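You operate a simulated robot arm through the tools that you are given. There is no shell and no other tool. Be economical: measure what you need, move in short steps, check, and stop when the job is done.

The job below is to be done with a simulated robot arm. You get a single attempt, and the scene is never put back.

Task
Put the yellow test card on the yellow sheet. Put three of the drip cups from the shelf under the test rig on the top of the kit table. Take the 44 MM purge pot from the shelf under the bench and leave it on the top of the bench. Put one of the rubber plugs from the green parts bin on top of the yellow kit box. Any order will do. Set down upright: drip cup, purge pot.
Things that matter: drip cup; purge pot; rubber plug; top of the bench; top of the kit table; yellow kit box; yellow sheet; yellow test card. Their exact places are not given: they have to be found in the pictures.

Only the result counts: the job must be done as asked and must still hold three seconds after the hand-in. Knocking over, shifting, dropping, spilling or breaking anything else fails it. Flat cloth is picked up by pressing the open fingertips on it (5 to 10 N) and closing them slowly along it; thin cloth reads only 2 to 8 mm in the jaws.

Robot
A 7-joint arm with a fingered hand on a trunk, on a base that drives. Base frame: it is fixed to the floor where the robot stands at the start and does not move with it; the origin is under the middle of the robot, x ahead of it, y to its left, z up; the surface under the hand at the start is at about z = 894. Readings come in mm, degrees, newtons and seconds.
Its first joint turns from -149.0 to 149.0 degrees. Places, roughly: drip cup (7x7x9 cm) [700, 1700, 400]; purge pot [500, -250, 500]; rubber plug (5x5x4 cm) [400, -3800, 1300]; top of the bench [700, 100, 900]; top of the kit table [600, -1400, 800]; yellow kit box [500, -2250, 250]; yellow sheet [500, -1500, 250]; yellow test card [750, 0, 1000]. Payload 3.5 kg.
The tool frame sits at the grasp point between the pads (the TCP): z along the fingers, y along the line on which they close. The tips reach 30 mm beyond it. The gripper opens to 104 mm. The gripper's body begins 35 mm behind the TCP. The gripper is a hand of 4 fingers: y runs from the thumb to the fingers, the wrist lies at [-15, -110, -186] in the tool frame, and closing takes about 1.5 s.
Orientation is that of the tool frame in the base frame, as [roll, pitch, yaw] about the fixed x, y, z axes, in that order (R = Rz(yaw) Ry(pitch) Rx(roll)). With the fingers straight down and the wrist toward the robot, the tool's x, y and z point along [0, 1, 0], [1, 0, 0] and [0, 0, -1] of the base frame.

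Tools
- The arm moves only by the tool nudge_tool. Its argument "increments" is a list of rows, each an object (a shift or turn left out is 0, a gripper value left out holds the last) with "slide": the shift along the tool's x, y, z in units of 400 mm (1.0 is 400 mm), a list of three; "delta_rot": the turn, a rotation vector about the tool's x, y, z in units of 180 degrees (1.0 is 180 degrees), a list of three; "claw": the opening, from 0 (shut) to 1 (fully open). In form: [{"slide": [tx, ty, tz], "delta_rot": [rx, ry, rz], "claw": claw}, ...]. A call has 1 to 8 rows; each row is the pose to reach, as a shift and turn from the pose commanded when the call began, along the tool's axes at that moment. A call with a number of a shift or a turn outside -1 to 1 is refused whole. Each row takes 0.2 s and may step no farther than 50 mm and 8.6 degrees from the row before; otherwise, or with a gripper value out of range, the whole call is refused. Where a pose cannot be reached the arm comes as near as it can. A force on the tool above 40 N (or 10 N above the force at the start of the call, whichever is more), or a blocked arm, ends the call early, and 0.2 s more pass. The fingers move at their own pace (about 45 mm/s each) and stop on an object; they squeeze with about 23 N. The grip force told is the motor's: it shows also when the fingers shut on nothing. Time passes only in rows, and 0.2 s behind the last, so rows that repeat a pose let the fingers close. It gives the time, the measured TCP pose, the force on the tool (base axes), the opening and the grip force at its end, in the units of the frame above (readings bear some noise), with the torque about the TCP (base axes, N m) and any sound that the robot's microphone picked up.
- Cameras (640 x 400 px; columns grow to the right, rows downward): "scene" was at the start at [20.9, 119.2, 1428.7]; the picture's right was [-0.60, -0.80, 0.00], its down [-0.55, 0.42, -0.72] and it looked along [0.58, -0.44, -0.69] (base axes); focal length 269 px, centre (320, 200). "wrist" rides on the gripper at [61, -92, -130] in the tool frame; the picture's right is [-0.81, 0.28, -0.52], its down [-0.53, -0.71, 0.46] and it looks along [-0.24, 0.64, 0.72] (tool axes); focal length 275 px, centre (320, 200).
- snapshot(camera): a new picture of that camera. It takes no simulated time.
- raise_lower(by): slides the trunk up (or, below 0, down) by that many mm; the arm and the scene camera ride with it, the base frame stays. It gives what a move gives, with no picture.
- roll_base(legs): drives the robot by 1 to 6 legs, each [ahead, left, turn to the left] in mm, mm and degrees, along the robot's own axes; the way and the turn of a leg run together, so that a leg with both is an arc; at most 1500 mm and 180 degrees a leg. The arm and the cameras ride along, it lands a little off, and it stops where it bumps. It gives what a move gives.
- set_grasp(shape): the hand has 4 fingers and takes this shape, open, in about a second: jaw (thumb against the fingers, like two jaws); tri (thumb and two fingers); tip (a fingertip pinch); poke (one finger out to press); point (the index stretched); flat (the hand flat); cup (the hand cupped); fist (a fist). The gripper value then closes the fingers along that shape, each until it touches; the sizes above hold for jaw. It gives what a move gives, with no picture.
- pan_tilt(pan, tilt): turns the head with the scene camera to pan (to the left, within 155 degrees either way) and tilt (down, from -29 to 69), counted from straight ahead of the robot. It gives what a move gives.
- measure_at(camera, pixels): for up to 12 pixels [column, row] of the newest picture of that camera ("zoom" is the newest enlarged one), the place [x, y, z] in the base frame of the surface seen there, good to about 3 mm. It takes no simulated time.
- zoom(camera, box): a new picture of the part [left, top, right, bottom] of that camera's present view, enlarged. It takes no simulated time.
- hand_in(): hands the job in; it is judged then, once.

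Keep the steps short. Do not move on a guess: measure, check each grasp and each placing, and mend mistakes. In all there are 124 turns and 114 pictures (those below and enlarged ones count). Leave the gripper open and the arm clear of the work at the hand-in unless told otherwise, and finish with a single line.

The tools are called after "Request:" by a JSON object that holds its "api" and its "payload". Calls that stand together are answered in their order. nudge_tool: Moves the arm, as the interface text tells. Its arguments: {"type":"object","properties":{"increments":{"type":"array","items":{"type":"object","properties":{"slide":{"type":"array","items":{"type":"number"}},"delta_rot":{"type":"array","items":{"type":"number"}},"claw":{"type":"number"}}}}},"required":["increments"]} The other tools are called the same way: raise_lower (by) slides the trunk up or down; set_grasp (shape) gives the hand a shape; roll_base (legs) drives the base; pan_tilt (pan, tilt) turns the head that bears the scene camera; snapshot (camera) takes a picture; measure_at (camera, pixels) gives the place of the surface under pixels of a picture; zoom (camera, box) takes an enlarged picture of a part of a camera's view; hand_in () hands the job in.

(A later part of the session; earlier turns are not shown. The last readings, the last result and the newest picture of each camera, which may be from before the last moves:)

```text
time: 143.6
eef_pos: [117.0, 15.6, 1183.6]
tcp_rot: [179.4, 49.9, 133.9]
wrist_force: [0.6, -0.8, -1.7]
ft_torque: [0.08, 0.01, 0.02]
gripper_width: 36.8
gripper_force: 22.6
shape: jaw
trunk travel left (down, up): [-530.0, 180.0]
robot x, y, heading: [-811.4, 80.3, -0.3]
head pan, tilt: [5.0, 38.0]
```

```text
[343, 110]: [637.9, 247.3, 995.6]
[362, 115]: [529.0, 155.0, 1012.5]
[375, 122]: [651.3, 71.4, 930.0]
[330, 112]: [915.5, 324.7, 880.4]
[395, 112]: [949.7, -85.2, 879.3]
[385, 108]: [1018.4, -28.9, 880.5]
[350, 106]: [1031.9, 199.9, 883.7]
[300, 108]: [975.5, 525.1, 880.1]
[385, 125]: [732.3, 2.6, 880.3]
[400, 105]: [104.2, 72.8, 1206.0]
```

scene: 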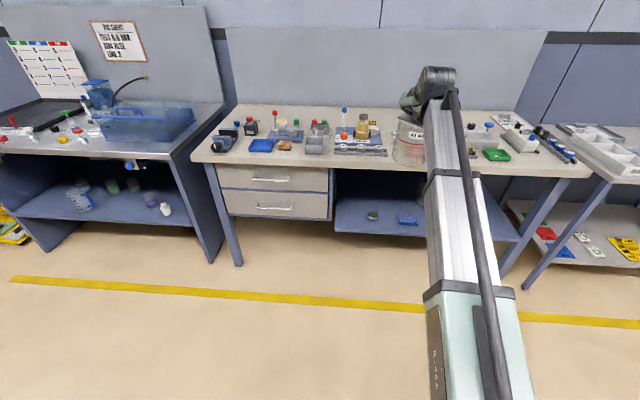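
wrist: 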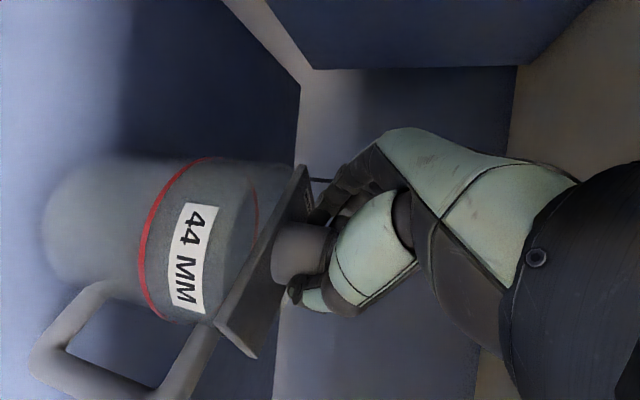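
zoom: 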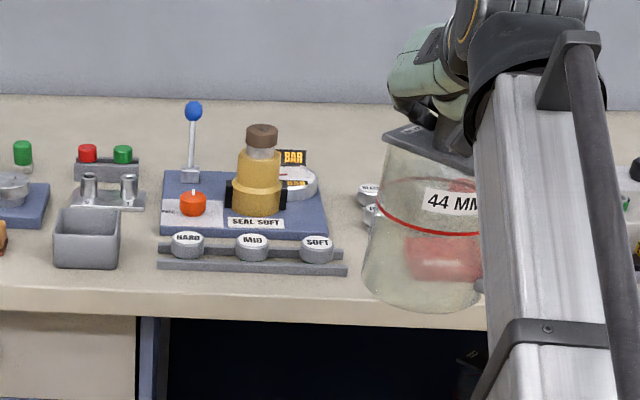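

Back of the bench around (850, −10) is free. Drive forward with the pot bottom at ~1000, above everything in its path.

Request:
{"api": "roll_base", "payload": {"legs": [[400, -12, 0], [320, 0, 0]]}}

Request:
{"api": "pan_tilt", "payload": {"pan": 0, "tilt": 40}}

Request:
{"api": "snapshot", "payload": {"camera": "scene"}}

Request:
{"api": "snapshot", "payload": {"camera": "wrist"}}

```text
time: 147.8
eef_pos: [837.7, -8.1, 1183.6]
tcp_rot: [179.6, 49.6, 133.8]
wrist_force: [0.1, 0.9, -3.0]
ft_torque: [0.06, 0.05, 0.0]
gripper_width: 36.9
gripper_force: 22.9
shape: jaw
trunk travel left (down, up): [-530.0, 180.0]
robot x, y, heading: [-94.9, 61.5, -0.7]
head pan, tilt: [5.0, 38.0]
```

```text
time: 148.4
eef_pos: [838.0, -7.8, 1183.6]
tcp_rot: [179.6, 49.7, 133.8]
wrist_force: [0.5, -0.5, -3.1]
ft_torque: [0.07, 0.05, -0.03]
gripper_width: 36.8
gripper_force: 22.9
shape: jaw
trunk travel left (down, up): [-530.0, 180.0]
robot x, y, heading: [-91.5, 61.8, -0.7]
head pan, tilt: [0.0, 40.0]
```

```text
51 pictures are left
```

scene: 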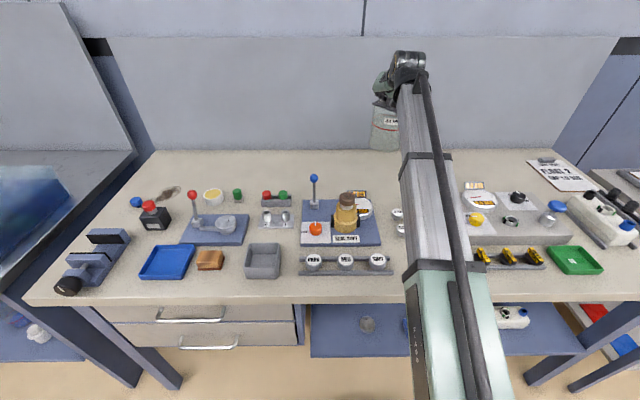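

```text
50 pictures are left
```

wrist: 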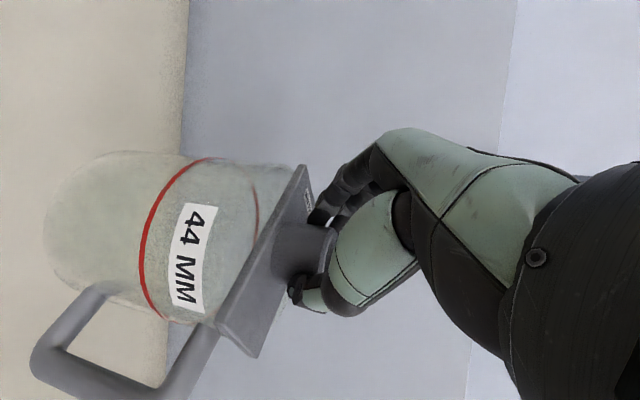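

Request:
{"api": "measure_at", "payload": {"camera": "scene", "pixels": [[475, 183], [540, 192], [480, 175], [450, 175], [390, 165], [397, 210], [360, 195], [345, 160]]}}

```text
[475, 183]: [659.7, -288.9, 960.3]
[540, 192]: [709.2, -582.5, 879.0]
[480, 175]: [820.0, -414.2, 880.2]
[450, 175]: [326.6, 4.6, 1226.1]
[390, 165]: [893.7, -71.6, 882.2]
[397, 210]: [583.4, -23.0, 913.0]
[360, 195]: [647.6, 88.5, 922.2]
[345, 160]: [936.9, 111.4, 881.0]
```

Area is clear. Lower the pot by 110 mm.

Request:
{"api": "nudge_tool", "payload": {"increments": [{"slide": [0.07, 0, 0.059]}, {"slide": [0.14, 0, 0.118]}, {"slide": [0.19, 0, 0.1605]}, {"slide": [0.21, 0, 0.1775]}]}}

Request:
{"api": "nudge_tool", "payload": {"increments": [{"slide": [0.0048, 0, 0.004]}, {"slide": [0.0086, 0, 0.0072]}, {"slide": [0.0115, 0, 0.0097]}, {"slide": [0.0134, 0, 0.0113]}, {"slide": [0.0153, 0, 0.0129]}]}}

Request:
{"api": "snapshot", "payload": {"camera": "wrist"}}

```text
time: 149.4
eef_pos: [838.4, -8.9, 1073.8]
tcp_rot: [179.4, 49.8, 133.6]
wrist_force: [0.0, 0.1, -2.4]
ft_torque: [0.07, 0.01, 0.0]
gripper_width: 37.0
gripper_force: 22.9
shape: jaw
trunk travel left (down, up): [-530.0, 180.0]
robot x, y, heading: [-93.2, 63.4, -1.0]
head pan, tilt: [0.0, 40.0]
```

```text
time: 150.6
eef_pos: [837.5, -8.0, 1066.7]
tcp_rot: [179.2, 49.8, 133.5]
wrist_force: [1.9, 2.1, 3.0]
ft_torque: [0.05, -0.06, 0.02]
gripper_width: 36.8
gripper_force: 23.0
shape: jaw
trunk travel left (down, up): [-530.0, 180.0]
robot x, y, heading: [-93.3, 63.5, -0.8]
head pan, tilt: [0.0, 40.0]
```

```text
49 pictures are left
```

wrist: 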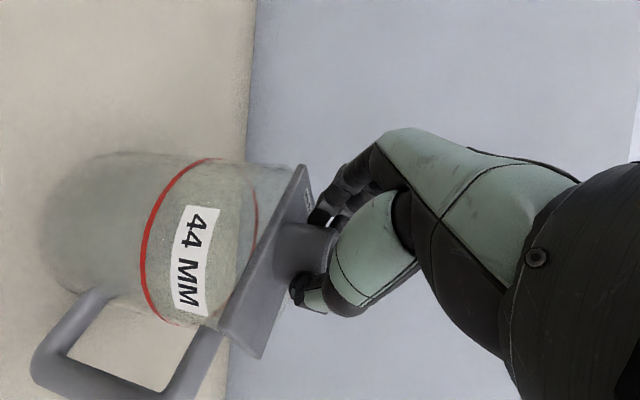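

Pot stands on the bench. Open and retreat along the fingers.

Request:
{"api": "nudge_tool", "payload": {"increments": [{"claw": 0.65}, {"claw": 0.65}, {"claw": 0.65}, {"claw": 0.65}, {"slide": [0, 0, -0.08]}, {"slide": [0, 0, -0.18]}, {"slide": [0, 0, -0.29]}]}}

Request:
{"api": "snapshot", "payload": {"camera": "wrist"}}

Request:
{"api": "snapshot", "payload": {"camera": "scene"}}

```text
time: 152.2
eef_pos: [775.4, 55.1, 1141.7]
tcp_rot: [179.5, 49.8, 133.6]
wrist_force: [-0.1, 0.5, 0.0]
ft_torque: [0.0, -0.03, 0.01]
gripper_width: 66.9
gripper_force: 0.0
shape: jaw
trunk travel left (down, up): [-530.0, 180.0]
robot x, y, heading: [-92.5, 62.0, -0.8]
head pan, tilt: [0.0, 40.0]
```

```text
48 pictures are left
```

wrist: 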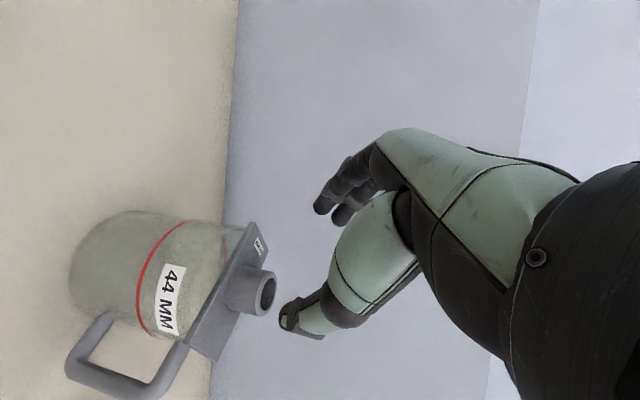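

```text
47 pictures are left
```

scene: 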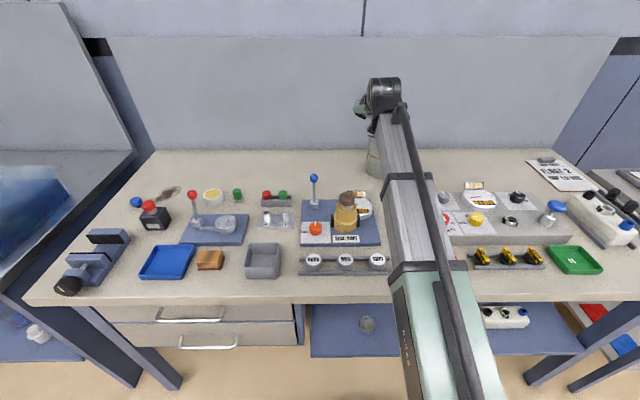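

Pot is standing on the bench. Now the drip cups: back off, drive left, lower trunk, look.

Request:
{"api": "roll_base", "payload": {"legs": [[-650, 0, 0], [0, 850, 0.4], [0, 750, 0.4]]}}

Request:
{"api": "raise_lower", "payload": {"by": -400}}

Request:
{"api": "pan_tilt", "payload": {"pan": 5, "tilt": 35}}

Request:
{"api": "snapshot", "payload": {"camera": "scene"}}

```text
time: 163.6
eef_pos: [125.4, 1678.8, 1141.4]
tcp_rot: [179.2, 49.9, 134.7]
wrist_force: [-0.6, -0.2, -0.3]
ft_torque: [0.01, -0.01, -0.03]
gripper_width: 67.2
gripper_force: 0.1
shape: jaw
trunk travel left (down, up): [-530.0, 180.0]
robot x, y, heading: [-740.5, 1671.2, 0.2]
head pan, tilt: [0.0, 40.0]
```

```text
time: 167.5
eef_pos: [124.8, 1677.6, 741.1]
tcp_rot: [179.5, 49.8, 134.8]
wrist_force: [-0.5, -0.9, 1.2]
ft_torque: [-0.03, 0.0, -0.01]
gripper_width: 67.0
gripper_force: 0.1
shape: jaw
trunk travel left (down, up): [-130.0, 580.0]
robot x, y, heading: [-741.5, 1668.7, 0.4]
head pan, tilt: [0.0, 40.0]
```

```text
time: 168.1
eef_pos: [125.0, 1679.3, 741.1]
tcp_rot: [179.5, 49.7, 134.8]
wrist_force: [-0.5, -1.1, 0.0]
ft_torque: [-0.02, 0.0, -0.01]
gripper_width: 67.3
gripper_force: 0.1
shape: jaw
trunk travel left (down, up): [-130.0, 580.0]
robot x, y, heading: [-743.5, 1667.0, 0.2]
head pan, tilt: [5.0, 35.0]
```

```text
46 pictures are left
```

scene: 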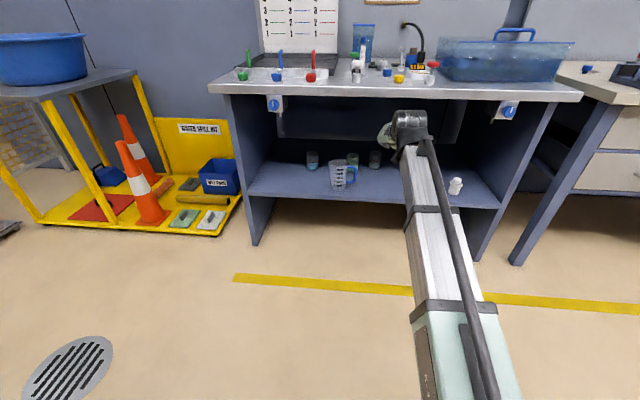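

Request:
{"api": "zoom", "payload": {"camera": "scene", "box": [280, 110, 500, 230]}}

Request:
{"api": "measure_at", "payload": {"camera": "scene", "pixels": [[312, 153], [312, 168], [352, 155], [375, 152], [375, 167], [337, 163], [338, 185], [456, 178], [300, 185], [320, 97], [290, 130], [456, 190]]}}

```text
2.91 times, centred on (390, 170) of scene
```

zoom: 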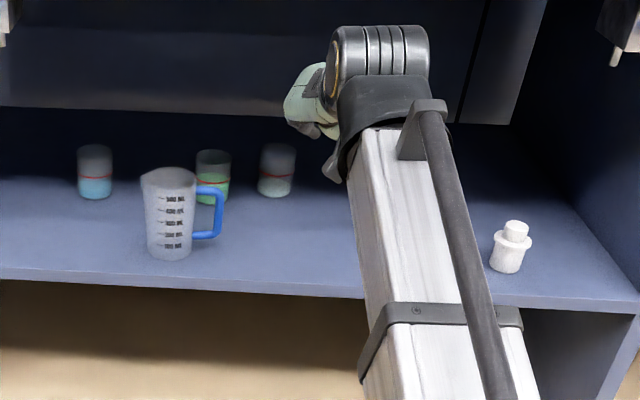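

```text
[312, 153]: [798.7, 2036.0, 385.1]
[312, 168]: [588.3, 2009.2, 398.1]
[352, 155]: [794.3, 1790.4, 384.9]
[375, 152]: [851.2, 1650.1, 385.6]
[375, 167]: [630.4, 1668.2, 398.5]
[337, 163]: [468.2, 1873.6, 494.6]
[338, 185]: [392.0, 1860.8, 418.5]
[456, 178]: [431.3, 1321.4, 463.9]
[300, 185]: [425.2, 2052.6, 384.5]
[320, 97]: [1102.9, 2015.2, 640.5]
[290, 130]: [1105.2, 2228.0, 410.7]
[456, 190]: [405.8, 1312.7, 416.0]
```

Three (or more) cups with liquid on the shelf (z≈384). There is headroom for a vertical grip, so I turn the hand back to vertical, then measure closer.

Request:
{"api": "nudge_tool", "payload": {"increments": [{"delta_rot": [0, 0.046, 0], "claw": 0.95}, {"delta_rot": [0, 0.092, 0]}, {"delta_rot": [0, 0.138, 0]}, {"delta_rot": [0, 0.184, 0]}, {"delta_rot": [0, 0.23, 0]}, {"delta_rot": [0, 0.2765, 0]}]}}

Request:
{"api": "nudge_tool", "payload": {"increments": [{"delta_rot": [0, 0, 0.045]}, {"delta_rot": [0, 0, 0.09]}, {"delta_rot": [0, 0, 0.135]}, {"delta_rot": [0, 0, 0.18]}, {"delta_rot": [0, 0, 0.2235]}, {"delta_rot": [0, 0, 0.248]}]}}

Request:
{"api": "raise_lower", "payload": {"by": -130}}

Request:
{"api": "roll_base", "payload": {"legs": [[300, 0, 0]]}}

Request:
{"api": "pan_tilt", "payload": {"pan": 12, "tilt": 28}}

Request:
{"api": "snapshot", "payload": {"camera": "scene"}}

Request:
{"api": "snapshot", "payload": {"camera": "wrist"}}

```text
time: 169.5
eef_pos: [125.4, 1679.5, 740.7]
tcp_rot: [179.6, 0.0, 135.3]
wrist_force: [0.0, -0.7, -0.5]
ft_torque: [-0.02, -0.03, -0.03]
gripper_width: 98.5
gripper_force: 0.0
shape: jaw
trunk travel left (down, up): [-130.0, 580.0]
robot x, y, heading: [-742.0, 1671.3, 0.4]
head pan, tilt: [5.0, 35.0]
```

```text
time: 170.9
eef_pos: [124.7, 1678.1, 740.7]
tcp_rot: [179.7, -0.3, 90.5]
wrist_force: [0.5, 1.1, 0.4]
ft_torque: [0.01, -0.03, 0.01]
gripper_width: 98.6
gripper_force: 0.0
shape: jaw
trunk travel left (down, up): [-130.0, 580.0]
robot x, y, heading: [-742.9, 1668.4, 0.2]
head pan, tilt: [5.0, 35.0]
```

```text
time: 172.5
eef_pos: [125.8, 1677.9, 610.8]
tcp_rot: [179.7, -0.3, 90.6]
wrist_force: [-0.2, 0.4, 0.4]
ft_torque: [0.02, 0.02, 0.01]
gripper_width: 98.5
gripper_force: 0.2
shape: jaw
trunk travel left (down, up): [0.0, 710.0]
robot x, y, heading: [-740.5, 1668.9, 0.3]
head pan, tilt: [5.0, 35.0]
```

```text
time: 174.6
eef_pos: [426.9, 1682.9, 610.2]
tcp_rot: [179.8, -0.2, 90.7]
wrist_force: [-0.4, 0.2, 0.0]
ft_torque: [-0.04, 0.01, -0.04]
gripper_width: 98.7
gripper_force: 0.1
shape: jaw
trunk travel left (down, up): [0.0, 710.0]
robot x, y, heading: [-439.2, 1674.3, 0.6]
head pan, tilt: [5.0, 35.0]
```

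```text
time: 175.2
eef_pos: [428.7, 1681.9, 611.8]
tcp_rot: [179.7, -0.3, 90.7]
wrist_force: [-0.7, 0.6, 0.1]
ft_torque: [-0.01, 0.0, 0.03]
gripper_width: 98.6
gripper_force: 0.0
shape: jaw
trunk travel left (down, up): [0.0, 710.0]
robot x, y, heading: [-442.3, 1674.6, 0.6]
head pan, tilt: [12.0, 28.0]
```

```text
44 pictures are left
```

scene: 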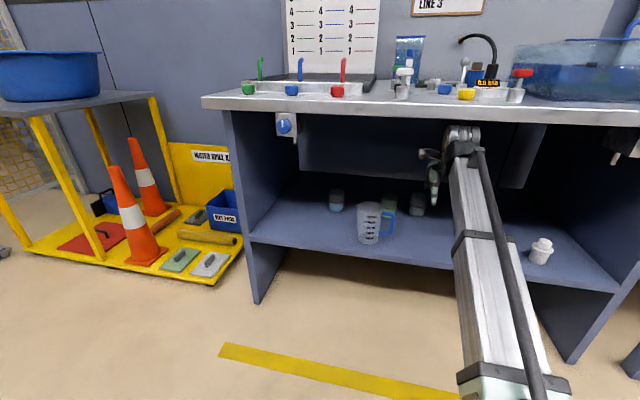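

```text
43 pictures are left
```

wrist: 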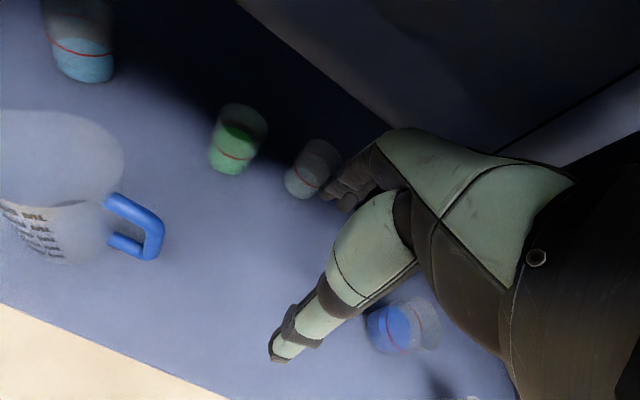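

Request:
{"api": "measure_at", "payload": {"camera": "scene", "pixels": [[350, 150], [520, 150], [400, 120], [287, 125], [330, 108], [420, 122], [350, 172], [615, 150]]}}

Request:
{"api": "zoom", "payload": {"camera": "wrist", "box": [340, 270, 480, 380]}}

Request:
{"api": "measure_at", "payload": {"camera": "wrist", "pixels": [[405, 345], [435, 340], [385, 330], [300, 195], [310, 165], [330, 180], [230, 175], [240, 130], [235, 160], [85, 80], [80, 50], [420, 300]]}}

```text
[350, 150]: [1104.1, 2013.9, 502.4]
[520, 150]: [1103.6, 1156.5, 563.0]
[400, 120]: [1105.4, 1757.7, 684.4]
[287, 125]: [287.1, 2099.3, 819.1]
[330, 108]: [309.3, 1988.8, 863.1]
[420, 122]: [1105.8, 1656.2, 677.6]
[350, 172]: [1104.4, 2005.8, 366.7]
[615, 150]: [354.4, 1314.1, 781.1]
```

```text
3.64 times, centred on (410, 325) of wrist
```

zoom: 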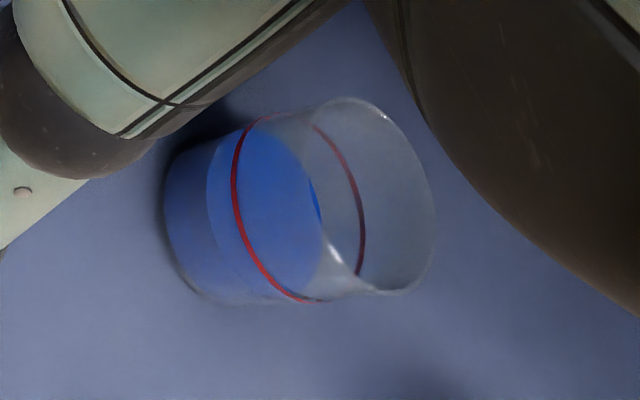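

```text
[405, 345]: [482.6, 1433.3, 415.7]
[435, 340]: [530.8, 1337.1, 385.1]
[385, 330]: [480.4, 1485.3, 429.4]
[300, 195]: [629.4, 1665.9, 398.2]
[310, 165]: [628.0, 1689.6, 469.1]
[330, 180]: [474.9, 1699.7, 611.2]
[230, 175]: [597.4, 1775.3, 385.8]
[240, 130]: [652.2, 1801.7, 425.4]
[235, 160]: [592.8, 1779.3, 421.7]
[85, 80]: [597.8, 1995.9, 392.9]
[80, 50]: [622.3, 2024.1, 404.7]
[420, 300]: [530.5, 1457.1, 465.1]
```

Four cups; the blue one at the front right (~(505,1455)) is the easiest. Lower a bit and shift right for a clear look.

Request:
{"api": "nudge_tool", "payload": {"increments": [{"slide": [0, 0, 0.1]}, {"slide": [0, 0, 0.16]}]}}

Request:
{"api": "roll_base", "payload": {"legs": [[-60, -240, -0.5]]}}

Request:
{"api": "snapshot", "payload": {"camera": "wrist"}}

```text
time: 175.8
eef_pos: [429.1, 1682.1, 546.6]
tcp_rot: [179.7, -0.4, 90.7]
wrist_force: [0.2, 0.1, 0.1]
ft_torque: [0.01, -0.01, 0.01]
gripper_width: 98.6
gripper_force: 0.0
shape: jaw
trunk travel left (down, up): [0.0, 710.0]
robot x, y, heading: [-438.8, 1675.5, 0.4]
head pan, tilt: [12.0, 28.0]
```

```text
time: 177.7
eef_pos: [369.3, 1430.7, 545.9]
tcp_rot: [179.7, -0.3, 89.9]
wrist_force: [-0.4, -0.1, -0.2]
ft_torque: [-0.02, 0.01, -0.03]
gripper_width: 98.6
gripper_force: 0.0
shape: jaw
trunk travel left (down, up): [0.0, 710.0]
robot x, y, heading: [-498.5, 1432.0, -0.1]
head pan, tilt: [12.0, 28.0]
```

```text
41 pictures are left
```

wrist: 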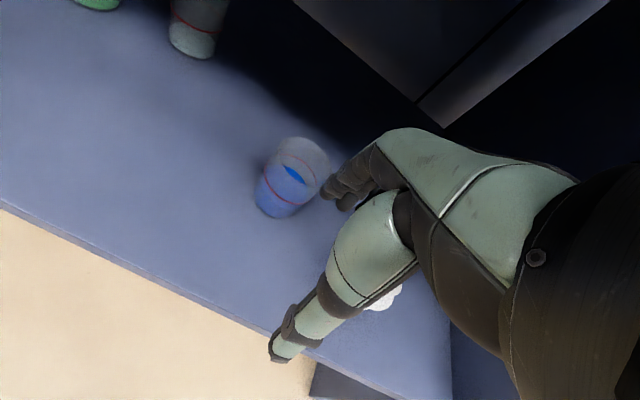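

Request:
{"api": "zoom", "payload": {"camera": "wrist", "box": [220, 110, 380, 240]}}

Request:
{"api": "measure_at", "payload": {"camera": "wrist", "pixels": [[275, 210], [258, 185], [295, 215], [270, 190], [290, 205], [262, 170], [283, 195], [300, 185], [278, 145], [305, 150], [322, 170], [312, 190]]}}

```text
3.08 times, centred on (300, 175) of wrist
```

zoom: 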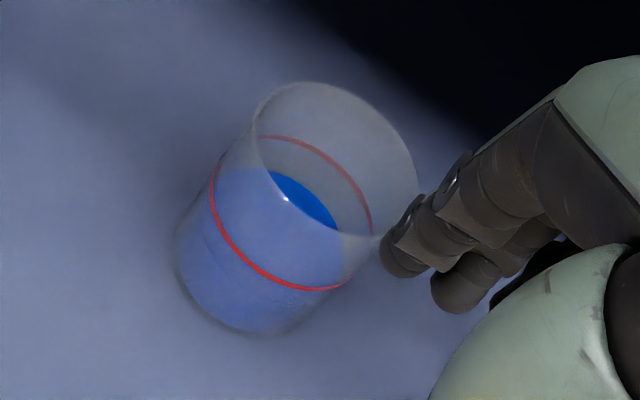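

```text
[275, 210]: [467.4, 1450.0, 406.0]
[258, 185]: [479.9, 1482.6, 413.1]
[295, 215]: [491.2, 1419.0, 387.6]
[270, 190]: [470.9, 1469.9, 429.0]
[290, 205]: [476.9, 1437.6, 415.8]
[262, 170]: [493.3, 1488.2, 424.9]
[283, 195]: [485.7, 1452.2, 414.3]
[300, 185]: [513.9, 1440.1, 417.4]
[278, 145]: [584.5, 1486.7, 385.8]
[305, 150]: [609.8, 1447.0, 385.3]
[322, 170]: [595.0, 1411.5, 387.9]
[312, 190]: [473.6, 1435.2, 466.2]
```

Cup centre ≈(501,1456), radius ≈34. Move above it and check.

Request:
{"api": "nudge_tool", "payload": {"increments": [{"slide": [0.021, 0.11, 0]}, {"slide": [0.042, 0.22, 0]}, {"slide": [0.063, 0.33, 0]}, {"slide": [0.063, 0.33, 0.05]}]}}

Request:
{"api": "snapshot", "payload": {"camera": "wrist"}}

```text
time: 178.7
eef_pos: [499.9, 1456.2, 526.9]
tcp_rot: [179.7, -0.1, 90.0]
wrist_force: [-0.3, 0.3, -0.3]
ft_torque: [-0.01, -0.03, -0.01]
gripper_width: 98.6
gripper_force: 0.0
shape: jaw
trunk travel left (down, up): [0.0, 710.0]
robot x, y, heading: [-502.7, 1429.9, -0.1]
head pan, tilt: [12.0, 28.0]
```

```text
39 pictures are left
```

wrist: 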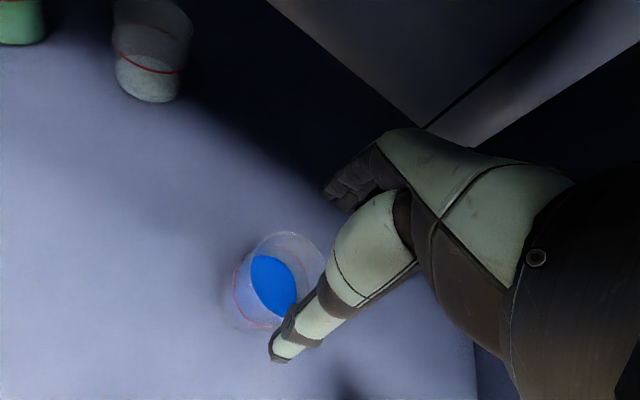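

Request:
{"api": "measure_at", "payload": {"camera": "wrist", "pixels": [[260, 280], [275, 290], [285, 285], [268, 262], [270, 310], [237, 290], [245, 315], [240, 270], [262, 325]]}}

```text
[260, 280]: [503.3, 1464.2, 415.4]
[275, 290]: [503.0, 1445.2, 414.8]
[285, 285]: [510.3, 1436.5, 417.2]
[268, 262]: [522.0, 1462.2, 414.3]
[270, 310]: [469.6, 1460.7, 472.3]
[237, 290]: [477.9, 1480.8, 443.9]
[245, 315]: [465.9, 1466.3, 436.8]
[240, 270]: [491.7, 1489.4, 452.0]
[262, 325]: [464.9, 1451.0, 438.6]
```

Centred well. Descend to z≈455 and close gently.

Request:
{"api": "nudge_tool", "payload": {"increments": [{"slide": [0, 0, 0.06]}, {"slide": [0, 0, 0.12]}, {"slide": [0, 0, 0.18]}, {"slide": [0, 0, 0.18], "claw": 0}, {"slide": [0, 0, 0.18]}, {"slide": [0, 0, 0.18]}, {"slide": [0, 0, 0.18]}, {"slide": [0, 0, 0.18]}]}}

Request:
{"api": "nudge_tool", "payload": {"increments": [{"slide": [0, 0, -0.01]}, {"slide": [0, 0, -0.04]}, {"slide": [0, 0, -0.1]}]}}

Request:
{"api": "snapshot", "payload": {"camera": "wrist"}}

```text
time: 180.5
eef_pos: [500.9, 1456.2, 455.3]
tcp_rot: [179.8, -0.3, 89.9]
wrist_force: [0.2, 0.2, -0.2]
ft_torque: [0.0, 0.01, 0.0]
gripper_width: 53.1
gripper_force: 22.5
shape: jaw
trunk travel left (down, up): [0.0, 710.0]
robot x, y, heading: [-498.6, 1431.5, -0.0]
head pan, tilt: [12.0, 28.0]
```

```text
time: 181.3
eef_pos: [500.0, 1456.5, 494.5]
tcp_rot: [179.8, -0.3, 90.1]
wrist_force: [0.1, 0.3, -2.2]
ft_torque: [0.0, 0.03, 0.0]
gripper_width: 53.0
gripper_force: 23.2
shape: jaw
trunk travel left (down, up): [0.0, 710.0]
robot x, y, heading: [-498.5, 1429.4, -0.3]
head pan, tilt: [12.0, 28.0]
```

```text
38 pictures are left
```

wrist: 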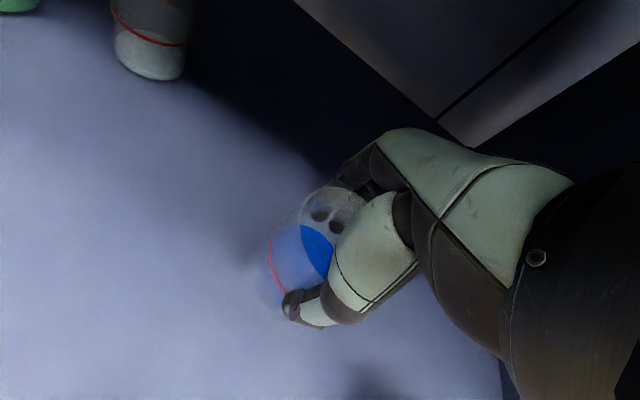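

Cup held (2 N). Back out, raise, and drive right to the kit table.

Request:
{"api": "roll_base", "payload": {"legs": [[-450, 0, 0], [0, -1450, 0], [0, -1410, 0.3]]}}

Request:
{"api": "raise_lower", "payload": {"by": 400}}

Request:
{"api": "raise_lower", "payload": {"by": 130}}

Request:
{"api": "pan_tilt", "payload": {"pan": 3, "tilt": 35}}

Request:
{"api": "snapshot", "payload": {"camera": "scene"}}

```text
time: 197.3
eef_pos: [24.8, -1406.7, 495.0]
tcp_rot: [179.8, -0.2, 89.3]
wrist_force: [-0.3, 0.4, -1.7]
ft_torque: [-0.01, 0.0, -0.01]
gripper_width: 53.1
gripper_force: 22.5
shape: jaw
trunk travel left (down, up): [0.0, 710.0]
robot x, y, heading: [-975.7, -1421.0, -0.5]
head pan, tilt: [12.0, 28.0]
```

```text
time: 201.2
eef_pos: [24.3, -1406.7, 894.7]
tcp_rot: [179.8, -0.4, 89.2]
wrist_force: [-0.1, -0.3, -1.1]
ft_torque: [-0.02, 0.01, -0.01]
gripper_width: 53.4
gripper_force: 23.3
shape: jaw
trunk travel left (down, up): [-400.0, 310.0]
robot x, y, heading: [-975.6, -1419.6, -0.9]
head pan, tilt: [12.0, 28.0]
```

```text
time: 202.8
eef_pos: [25.4, -1406.1, 1024.2]
tcp_rot: [179.8, -0.4, 89.3]
wrist_force: [0.4, 0.5, -2.1]
ft_torque: [0.01, 0.0, 0.0]
gripper_width: 53.1
gripper_force: 23.1
shape: jaw
trunk travel left (down, up): [-530.0, 180.0]
robot x, y, heading: [-975.7, -1423.8, -0.6]
head pan, tilt: [12.0, 28.0]
```

```text
time: 203.5
eef_pos: [25.9, -1406.9, 1024.6]
tcp_rot: [179.7, -0.3, 89.2]
wrist_force: [-0.2, -0.4, -1.9]
ft_torque: [0.02, 0.01, 0.01]
gripper_width: 53.2
gripper_force: 22.7
shape: jaw
trunk travel left (down, up): [-530.0, 180.0]
robot x, y, heading: [-975.8, -1419.0, -0.8]
head pan, tilt: [3.0, 35.0]
```

```text
37 pictures are left
```

scene: 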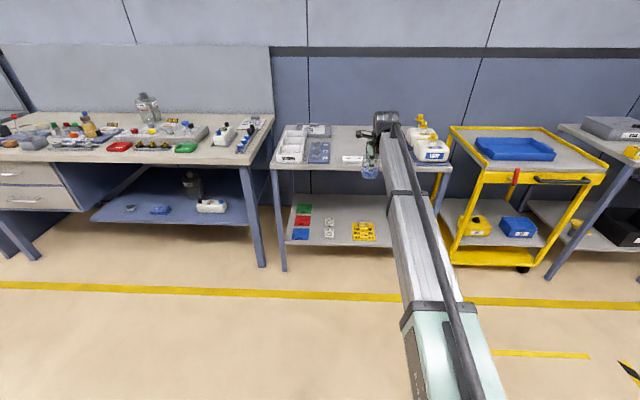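

Request:
{"api": "roll_base", "payload": {"legs": [[230, 0, 0.7]]}}

Request:
{"api": "zoom", "payload": {"camera": "scene", "box": [250, 110, 490, 260]}}

Request:
{"api": "snapshot", "payload": {"camera": "wrist"}}

```text
time: 205.2
eef_pos: [256.4, -1396.0, 1023.7]
tcp_rot: [179.8, -0.2, 90.0]
wrist_force: [0.1, 0.5, -0.9]
ft_torque: [-0.06, 0.01, 0.0]
gripper_width: 52.9
gripper_force: 23.2
shape: jaw
trunk travel left (down, up): [-530.0, 180.0]
robot x, y, heading: [-741.8, -1420.1, -0.4]
head pan, tilt: [3.0, 35.0]
```

```text
2.67 times, centred on (370, 185) of scene
```

zoom: 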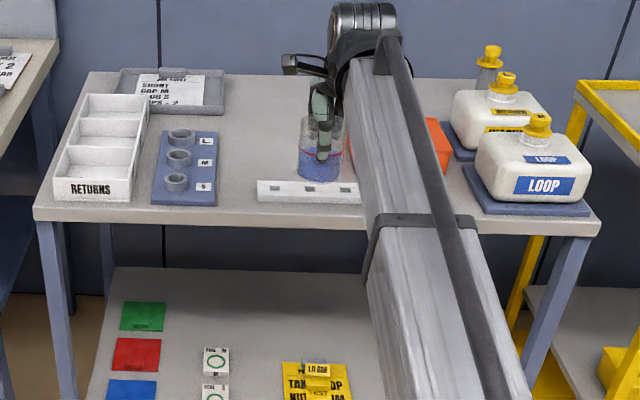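

```text
35 pictures are left
```

wrist: 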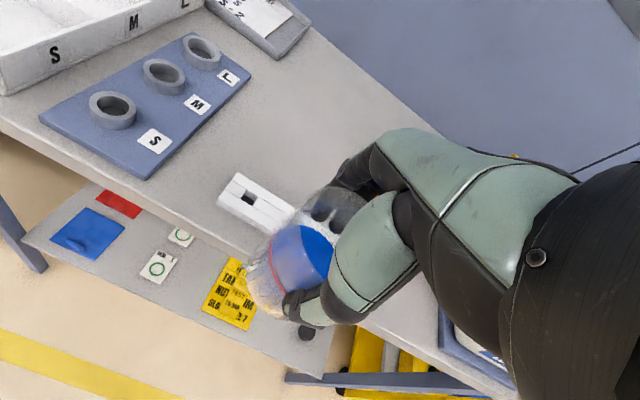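

Request:
{"api": "measure_at", "payload": {"camera": "zoom", "pixels": [[217, 140], [215, 200], [262, 185], [262, 200], [240, 100], [260, 80], [430, 125], [445, 165], [222, 108], [250, 150], [270, 120], [350, 200]]}}

Request:
{"api": "measure_at", "payload": {"camera": "wrist", "pixels": [[232, 180], [290, 225], [250, 85], [290, 50], [300, 160], [340, 120]]}}

```text
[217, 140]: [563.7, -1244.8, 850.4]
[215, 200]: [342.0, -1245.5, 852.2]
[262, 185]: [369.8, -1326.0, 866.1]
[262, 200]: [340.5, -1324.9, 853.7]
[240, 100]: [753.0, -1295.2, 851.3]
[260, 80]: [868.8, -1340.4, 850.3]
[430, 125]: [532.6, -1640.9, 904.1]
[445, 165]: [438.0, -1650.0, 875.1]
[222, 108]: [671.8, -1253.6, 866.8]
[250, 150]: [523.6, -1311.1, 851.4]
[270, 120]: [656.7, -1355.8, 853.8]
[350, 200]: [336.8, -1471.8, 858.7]
```

```text
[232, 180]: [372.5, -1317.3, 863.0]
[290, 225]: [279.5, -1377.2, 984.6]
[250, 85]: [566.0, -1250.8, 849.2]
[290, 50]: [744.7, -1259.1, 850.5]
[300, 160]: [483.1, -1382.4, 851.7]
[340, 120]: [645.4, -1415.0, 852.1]
```

Table top z≈851. Free area x 420–750, y −1260…−1580. First cup goes to (640,−1310). Pull the arm in a little, then drive over.

Request:
{"api": "nudge_tool", "payload": {"increments": [{"slide": [0, -0.1, 0]}, {"slide": [0, -0.2, 0]}, {"slide": [0, -0.3, 0]}]}}

Request:
{"api": "roll_base", "payload": {"legs": [[500, 82, 0.4]]}}

Request:
{"api": "snapshot", "payload": {"camera": "wrist"}}

```text
time: 206.0
eef_pos: [135.4, -1396.6, 1024.5]
tcp_rot: [179.8, -0.2, 89.9]
wrist_force: [0.4, 0.4, -1.1]
ft_torque: [0.0, 0.02, 0.02]
gripper_width: 53.1
gripper_force: 22.8
shape: jaw
trunk travel left (down, up): [-530.0, 180.0]
robot x, y, heading: [-743.4, -1422.9, 0.1]
head pan, tilt: [3.0, 35.0]
```

```text
time: 208.9
eef_pos: [633.9, -1306.8, 1025.0]
tcp_rot: [179.9, -0.2, 90.4]
wrist_force: [-0.1, 0.2, -1.4]
ft_torque: [0.04, 0.0, -0.01]
gripper_width: 53.1
gripper_force: 22.8
shape: jaw
trunk travel left (down, up): [-530.0, 180.0]
robot x, y, heading: [-245.4, -1340.6, 0.2]
head pan, tilt: [3.0, 35.0]
```

```text
34 pictures are left
```

wrist: 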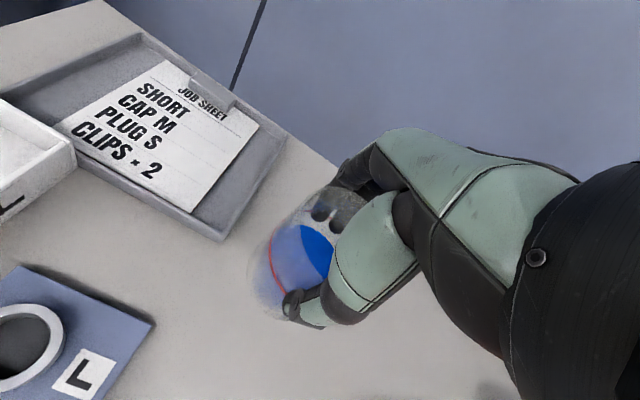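

Request:
{"api": "measure_at", "payload": {"camera": "wrist", "pixels": [[222, 240], [287, 140], [150, 325]]}}

Request:
{"api": "nudge_tool", "payload": {"increments": [{"slide": [-0.03, -0.03, 0.05]}, {"slide": [-0.035, -0.035, 0.13]}, {"slide": [-0.035, -0.035, 0.21]}, {"slide": [-0.035, -0.035, 0.235]}]}}

Request:
{"api": "nudge_tool", "payload": {"increments": [{"slide": [0, 0, 0.01]}, {"slide": [0, 0, 0.016]}, {"slide": [0, 0, 0.02]}]}}

```text
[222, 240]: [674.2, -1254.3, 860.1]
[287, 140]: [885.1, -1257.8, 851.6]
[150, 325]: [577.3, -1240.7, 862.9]
```

```text
time: 209.9
eef_pos: [619.9, -1319.8, 930.0]
tcp_rot: [179.8, -0.3, 90.4]
wrist_force: [0.2, 0.3, -1.4]
ft_torque: [0.0, -0.03, -0.01]
gripper_width: 53.3
gripper_force: 22.4
shape: jaw
trunk travel left (down, up): [-530.0, 180.0]
robot x, y, heading: [-246.2, -1341.6, 0.2]
head pan, tilt: [3.0, 35.0]
```

```text
time: 210.8
eef_pos: [619.2, -1320.1, 922.3]
tcp_rot: [179.8, -0.3, 90.5]
wrist_force: [0.1, -0.9, -1.2]
ft_torque: [0.0, 0.0, 0.03]
gripper_width: 52.8
gripper_force: 22.6
shape: jaw
trunk travel left (down, up): [-530.0, 180.0]
robot x, y, heading: [-248.6, -1339.9, -0.1]
head pan, tilt: [3.0, 35.0]
```

Not yet in contact; go on in 1 mm steps.

Request:
{"api": "nudge_tool", "payload": {"increments": [{"slide": [0, 0, 0.003]}, {"slide": [0, 0, 0.0055]}, {"slide": [0, 0, 0.008]}]}}

```text
time: 211.6
eef_pos: [620.5, -1320.1, 920.4]
tcp_rot: [179.7, -0.4, 90.4]
wrist_force: [1.2, 0.1, 3.6]
ft_torque: [0.0, -0.05, -0.02]
gripper_width: 52.9
gripper_force: 23.6
shape: jaw
trunk travel left (down, up): [-530.0, 180.0]
robot x, y, heading: [-248.3, -1336.8, 0.5]
head pan, tilt: [3.0, 35.0]
```

Contact. Open and rise.

Request:
{"api": "nudge_tool", "payload": {"increments": [{"claw": 0.95}, {"claw": 0.95}, {"claw": 0.95}, {"claw": 0.95}, {"claw": 0.95}, {"slide": [0, 0, -0.1]}, {"slide": [0, 0, -0.2]}, {"slide": [0, 0, -0.25]}]}}

Request:
{"api": "snapshot", "payload": {"camera": "wrist"}}

```text
time: 213.3
eef_pos: [620.0, -1321.2, 1020.8]
tcp_rot: [179.7, -0.4, 90.4]
wrist_force: [0.5, 1.0, 0.3]
ft_torque: [-0.02, 0.02, 0.05]
gripper_width: 98.4
gripper_force: 0.1
shape: jaw
trunk travel left (down, up): [-530.0, 180.0]
robot x, y, heading: [-247.7, -1338.5, 0.2]
head pan, tilt: [3.0, 35.0]
```

```text
33 pictures are left
```

wrist: 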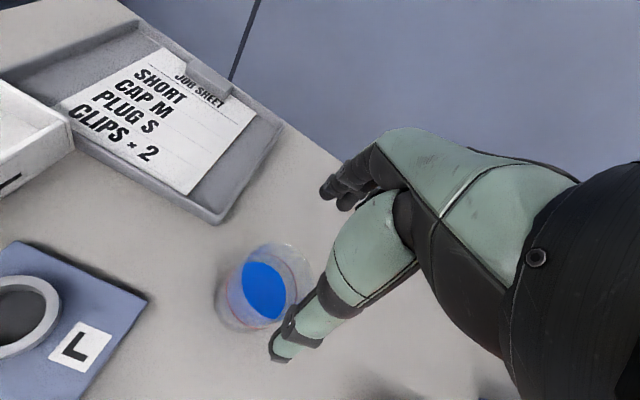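

First cup done. Drive back to the rig for the second.

Request:
{"api": "roll_base", "payload": {"legs": [[-500, 0, 0], [0, 1490, 0], [0, 1490, 0]]}}

Request:
{"api": "raise_lower", "payload": {"by": -400}}

Request:
{"api": "raise_lower", "payload": {"by": -75}}

Request:
{"api": "roll_base", "payload": {"legs": [[330, 0, 0]]}}

Request:
{"api": "snapshot", "payload": {"camera": "wrist"}}

```text
time: 230.3
eef_pos: [117.4, 1670.3, 1019.7]
tcp_rot: [179.7, -0.2, 90.4]
wrist_force: [-0.6, 0.0, -0.1]
ft_torque: [0.0, -0.02, 0.0]
gripper_width: 98.3
gripper_force: 0.0
shape: jaw
trunk travel left (down, up): [-530.0, 180.0]
robot x, y, heading: [-749.8, 1654.5, 0.2]
head pan, tilt: [3.0, 35.0]
```

```text
time: 234.2
eef_pos: [116.9, 1670.9, 619.9]
tcp_rot: [179.7, -0.2, 90.5]
wrist_force: [0.1, 0.3, 0.1]
ft_torque: [-0.03, 0.02, -0.03]
gripper_width: 98.3
gripper_force: 0.1
shape: jaw
trunk travel left (down, up): [-130.0, 580.0]
robot x, y, heading: [-752.5, 1653.3, 0.3]
head pan, tilt: [3.0, 35.0]
```

```text
time: 235.3
eef_pos: [116.4, 1670.6, 545.2]
tcp_rot: [179.6, -0.2, 90.4]
wrist_force: [-0.4, -1.0, -0.4]
ft_torque: [0.01, -0.02, -0.01]
gripper_width: 98.6
gripper_force: 0.2
shape: jaw
trunk travel left (down, up): [-55.0, 655.0]
robot x, y, heading: [-749.9, 1651.1, 0.1]
head pan, tilt: [3.0, 35.0]
```

```text
time: 237.4
eef_pos: [447.2, 1670.0, 545.0]
tcp_rot: [179.7, -0.2, 90.3]
wrist_force: [-0.3, -0.1, -1.1]
ft_torque: [0.01, 0.05, -0.02]
gripper_width: 98.6
gripper_force: 0.0
shape: jaw
trunk travel left (down, up): [-55.0, 655.0]
robot x, y, heading: [-423.7, 1656.2, 0.2]
head pan, tilt: [3.0, 35.0]
```

```text
32 pictures are left
```

wrist: 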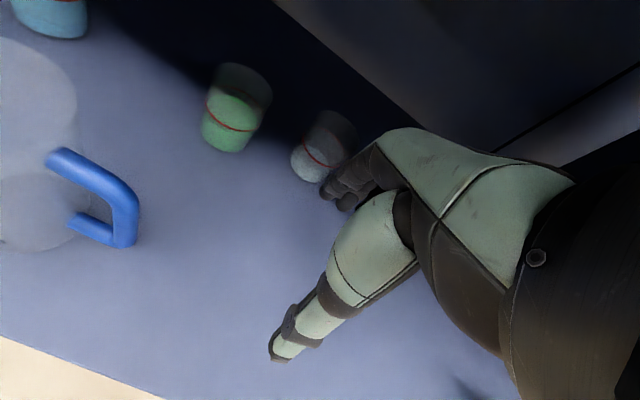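

Request:
{"api": "measure_at", "payload": {"camera": "wrist", "pixels": [[305, 177], [296, 165], [297, 152], [310, 168], [318, 178], [305, 155], [300, 170], [325, 170], [300, 142], [305, 130]]}}

Request:
{"api": "zoom", "payload": {"camera": "wrist", "box": [270, 90, 390, 210]}}

```text
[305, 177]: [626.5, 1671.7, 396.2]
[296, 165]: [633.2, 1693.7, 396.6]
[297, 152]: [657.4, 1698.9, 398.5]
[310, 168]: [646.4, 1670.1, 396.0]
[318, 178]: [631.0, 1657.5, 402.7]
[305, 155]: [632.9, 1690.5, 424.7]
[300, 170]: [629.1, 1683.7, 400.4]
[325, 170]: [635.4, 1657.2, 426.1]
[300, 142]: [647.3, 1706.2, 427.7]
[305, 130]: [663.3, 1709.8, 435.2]
```

```text
3.33 times, centred on (330, 150) of wrist
```

zoom: 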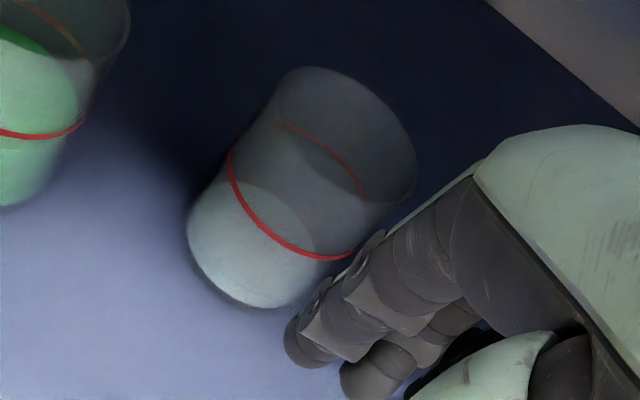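

Second cup centre ≈(661,1675). Drive in over it (tips at 515, cup rim 474) and check.

Request:
{"api": "roll_base", "payload": {"legs": [[214, 4, 0]]}}

Request:
{"api": "snapshot", "payload": {"camera": "wrist"}}

Request:
{"api": "measure_at", "payload": {"camera": "wrist", "pixels": [[237, 290], [245, 315], [240, 270], [262, 325], [250, 300], [260, 310], [270, 325], [232, 305], [245, 255]]}}

```text
time: 239.1
eef_pos: [665.0, 1675.3, 545.9]
tcp_rot: [179.8, -0.2, 90.3]
wrist_force: [-0.2, -0.7, 0.0]
ft_torque: [-0.01, -0.01, 0.03]
gripper_width: 98.4
gripper_force: 0.0
shape: jaw
trunk travel left (down, up): [-55.0, 655.0]
robot x, y, heading: [-205.3, 1660.2, 0.1]
head pan, tilt: [3.0, 35.0]
```

```text
30 pictures are left
```

wrist: 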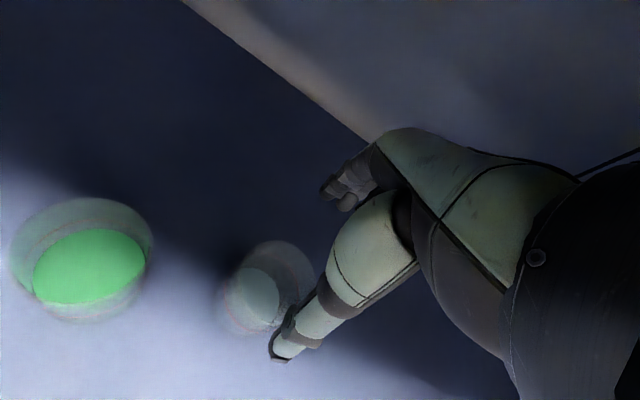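

```text
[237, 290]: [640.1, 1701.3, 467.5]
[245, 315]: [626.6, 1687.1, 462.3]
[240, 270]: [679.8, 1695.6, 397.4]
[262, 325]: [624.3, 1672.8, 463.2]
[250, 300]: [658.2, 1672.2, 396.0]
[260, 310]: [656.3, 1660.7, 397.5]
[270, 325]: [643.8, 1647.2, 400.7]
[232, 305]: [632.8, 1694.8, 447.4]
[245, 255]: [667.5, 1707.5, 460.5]
```

Centre ≈(660.5,1673.5). Correct, descend and close.

Request:
{"api": "nudge_tool", "payload": {"increments": [{"slide": [-0.004, -0.0112, 0.08]}, {"slide": [-0.004, -0.0112, 0.16]}, {"slide": [-0.004, -0.0112, 0.2265]}, {"slide": [-0.004, -0.0112, 0.2265], "claw": 0}, {"slide": [-0.004, -0.0112, 0.2265]}, {"slide": [-0.004, -0.0112, 0.2265]}, {"slide": [-0.004, -0.0112, 0.2265]}, {"slide": [-0.004, -0.0112, 0.2265]}]}}

Request:
{"api": "nudge_tool", "payload": {"increments": [{"slide": [0, 0, -0.01]}, {"slide": [0, 0, -0.04]}, {"slide": [0, 0, -0.1]}]}}

Request:
{"api": "snapshot", "payload": {"camera": "wrist"}}

```text
time: 240.9
eef_pos: [660.2, 1672.7, 454.0]
tcp_rot: [179.8, -0.2, 90.3]
wrist_force: [-0.2, -0.4, -0.1]
ft_torque: [-0.01, 0.0, 0.01]
gripper_width: 54.0
gripper_force: 22.8
shape: jaw
trunk travel left (down, up): [-55.0, 655.0]
robot x, y, heading: [-203.0, 1658.8, 0.1]
head pan, tilt: [3.0, 35.0]
```

```text
time: 241.7
eef_pos: [660.2, 1673.0, 494.7]
tcp_rot: [179.9, -0.2, 90.3]
wrist_force: [0.3, -0.5, -1.1]
ft_torque: [-0.01, 0.0, 0.0]
gripper_width: 53.6
gripper_force: 22.7
shape: jaw
trunk travel left (down, up): [-55.0, 655.0]
robot x, y, heading: [-204.9, 1662.4, 0.3]
head pan, tilt: [3.0, 35.0]
```

```text
29 pictures are left
```

wrist: 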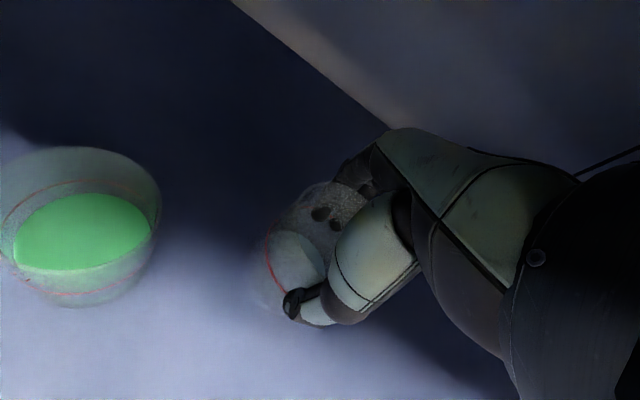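

Second cup held. Drive to the kit table.

Request:
{"api": "roll_base", "payload": {"legs": [[-600, 0, 0], [0, -1500, 0], [0, -1500, 0], [0, -100, 0]]}}

Request:
{"api": "raise_lower", "payload": {"by": 400}}

Request:
{"api": "raise_lower", "payload": {"by": 130}}

```text
time: 259.8
eef_pos: [22.7, -1435.2, 495.0]
tcp_rot: [179.8, -0.2, 88.7]
wrist_force: [0.0, 0.7, -1.9]
ft_torque: [-0.03, -0.01, 0.0]
gripper_width: 53.6
gripper_force: 22.6
shape: jaw
trunk travel left (down, up): [-55.0, 655.0]
robot x, y, heading: [-839.2, -1425.6, -1.4]
head pan, tilt: [3.0, 35.0]
```

```text
time: 263.7
eef_pos: [22.4, -1433.7, 894.8]
tcp_rot: [179.8, -0.2, 88.7]
wrist_force: [-0.8, 0.1, -0.3]
ft_torque: [-0.01, 0.02, -0.03]
gripper_width: 53.7
gripper_force: 23.2
shape: jaw
trunk travel left (down, up): [-455.0, 255.0]
robot x, y, heading: [-841.1, -1426.7, -1.5]
head pan, tilt: [3.0, 35.0]
```

```text
time: 265.2
eef_pos: [20.7, -1435.0, 1025.5]
tcp_rot: [179.7, -0.2, 88.8]
wrist_force: [-0.4, 1.0, -0.6]
ft_torque: [0.01, 0.03, 0.02]
gripper_width: 53.6
gripper_force: 23.1
shape: jaw
trunk travel left (down, up): [-585.0, 125.0]
robot x, y, heading: [-839.3, -1423.7, -1.3]
head pan, tilt: [3.0, 35.0]
```

Request:
{"api": "roll_base", "payload": {"legs": [[0, 0, 1.4], [600, -18, 0]]}}

Request:
{"api": "snapshot", "payload": {"camera": "wrist"}}

Request:
{"api": "snapshot", "payload": {"camera": "scene"}}

```text
time: 269.0
eef_pos: [615.7, -1437.0, 1023.5]
tcp_rot: [179.8, -0.2, 89.8]
wrist_force: [0.1, 0.1, -0.9]
ft_torque: [0.01, 0.0, 0.02]
gripper_width: 53.8
gripper_force: 23.5
shape: jaw
trunk travel left (down, up): [-585.0, 125.0]
robot x, y, heading: [-247.1, -1444.7, -0.4]
head pan, tilt: [3.0, 35.0]
```

```text
28 pictures are left
```

wrist: 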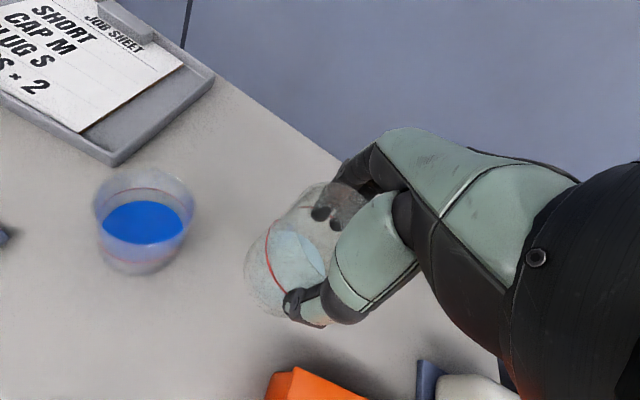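

```text
27 pictures are left
```

scene: 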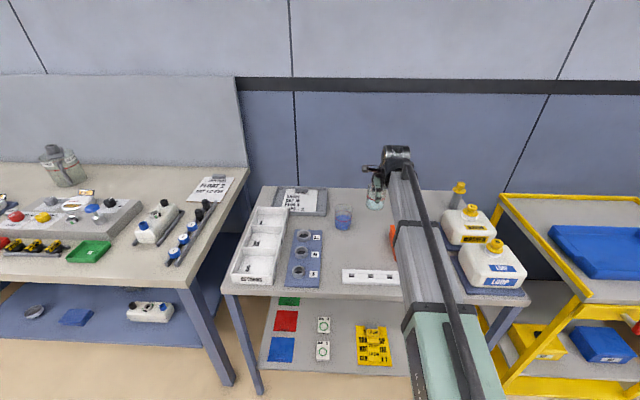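

Request:
{"api": "measure_at", "payload": {"camera": "wrist", "pixels": [[298, 370], [275, 378], [345, 395], [430, 370], [320, 385]]}}

Request:
{"api": "measure_at", "payload": {"camera": "scene", "pixels": [[393, 228], [391, 255], [398, 265]]}}

```text
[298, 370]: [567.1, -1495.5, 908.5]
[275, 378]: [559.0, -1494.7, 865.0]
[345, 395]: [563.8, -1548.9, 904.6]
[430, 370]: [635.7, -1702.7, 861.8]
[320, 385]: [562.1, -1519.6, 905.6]
```

```text
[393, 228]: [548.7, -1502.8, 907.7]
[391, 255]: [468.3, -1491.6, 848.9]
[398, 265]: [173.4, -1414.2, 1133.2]
```

Orange box edge is at y≤−1494, x≤567. I shift 15 mm away and lower.

Request:
{"api": "nudge_tool", "payload": {"increments": [{"slide": [0.038, 0.01, 0.06]}, {"slide": [0.038, 0.01, 0.15]}, {"slide": [0.038, 0.01, 0.22]}, {"slide": [0.038, 0.01, 0.242]}]}}

Request:
{"api": "nudge_tool", "payload": {"increments": [{"slide": [0, 0, 0.006]}, {"slide": [0, 0, 0.009]}, {"slide": [0, 0, 0.0115]}, {"slide": [0, 0, 0.0135]}]}}

```text
time: 270.0
eef_pos: [619.4, -1423.7, 927.4]
tcp_rot: [179.8, -0.3, 89.8]
wrist_force: [0.3, -0.5, -1.5]
ft_torque: [-0.02, 0.0, -0.01]
gripper_width: 53.6
gripper_force: 23.2
shape: jaw
trunk travel left (down, up): [-585.0, 125.0]
robot x, y, heading: [-250.1, -1448.1, -0.0]
head pan, tilt: [3.0, 35.0]
```

```text
time: 271.0
eef_pos: [620.2, -1421.9, 922.8]
tcp_rot: [179.7, -0.3, 89.8]
wrist_force: [0.5, 1.0, -1.3]
ft_torque: [0.02, 0.03, 0.03]
gripper_width: 53.5
gripper_force: 22.9
shape: jaw
trunk travel left (down, up): [-585.0, 125.0]
robot x, y, heading: [-250.3, -1445.1, -0.2]
head pan, tilt: [3.0, 35.0]
```

Request:
{"api": "nudge_tool", "payload": {"increments": [{"slide": [0, 0, 0.0025]}, {"slide": [0, 0, 0.005]}, {"slide": [0, 0, 0.0075]}]}}

```text
time: 271.8
eef_pos: [620.6, -1422.2, 920.4]
tcp_rot: [179.7, -0.2, 89.8]
wrist_force: [-0.1, -0.9, -0.2]
ft_torque: [-0.01, -0.01, 0.01]
gripper_width: 54.2
gripper_force: 23.0
shape: jaw
trunk travel left (down, up): [-585.0, 125.0]
robot x, y, heading: [-247.0, -1442.2, -0.2]
head pan, tilt: [3.0, 35.0]
```

Request:
{"api": "nudge_tool", "payload": {"increments": [{"slide": [0, 0, 0.0025]}, {"slide": [0, 0, 0.005]}]}}

```text
time: 272.4
eef_pos: [619.5, -1422.6, 919.5]
tcp_rot: [179.7, -0.3, 89.8]
wrist_force: [1.1, -0.2, 8.6]
ft_torque: [0.0, -0.08, 0.0]
gripper_width: 54.0
gripper_force: 22.9
shape: jaw
trunk travel left (down, up): [-585.0, 125.0]
robot x, y, heading: [-252.3, -1444.0, -0.6]
head pan, tilt: [3.0, 35.0]
```

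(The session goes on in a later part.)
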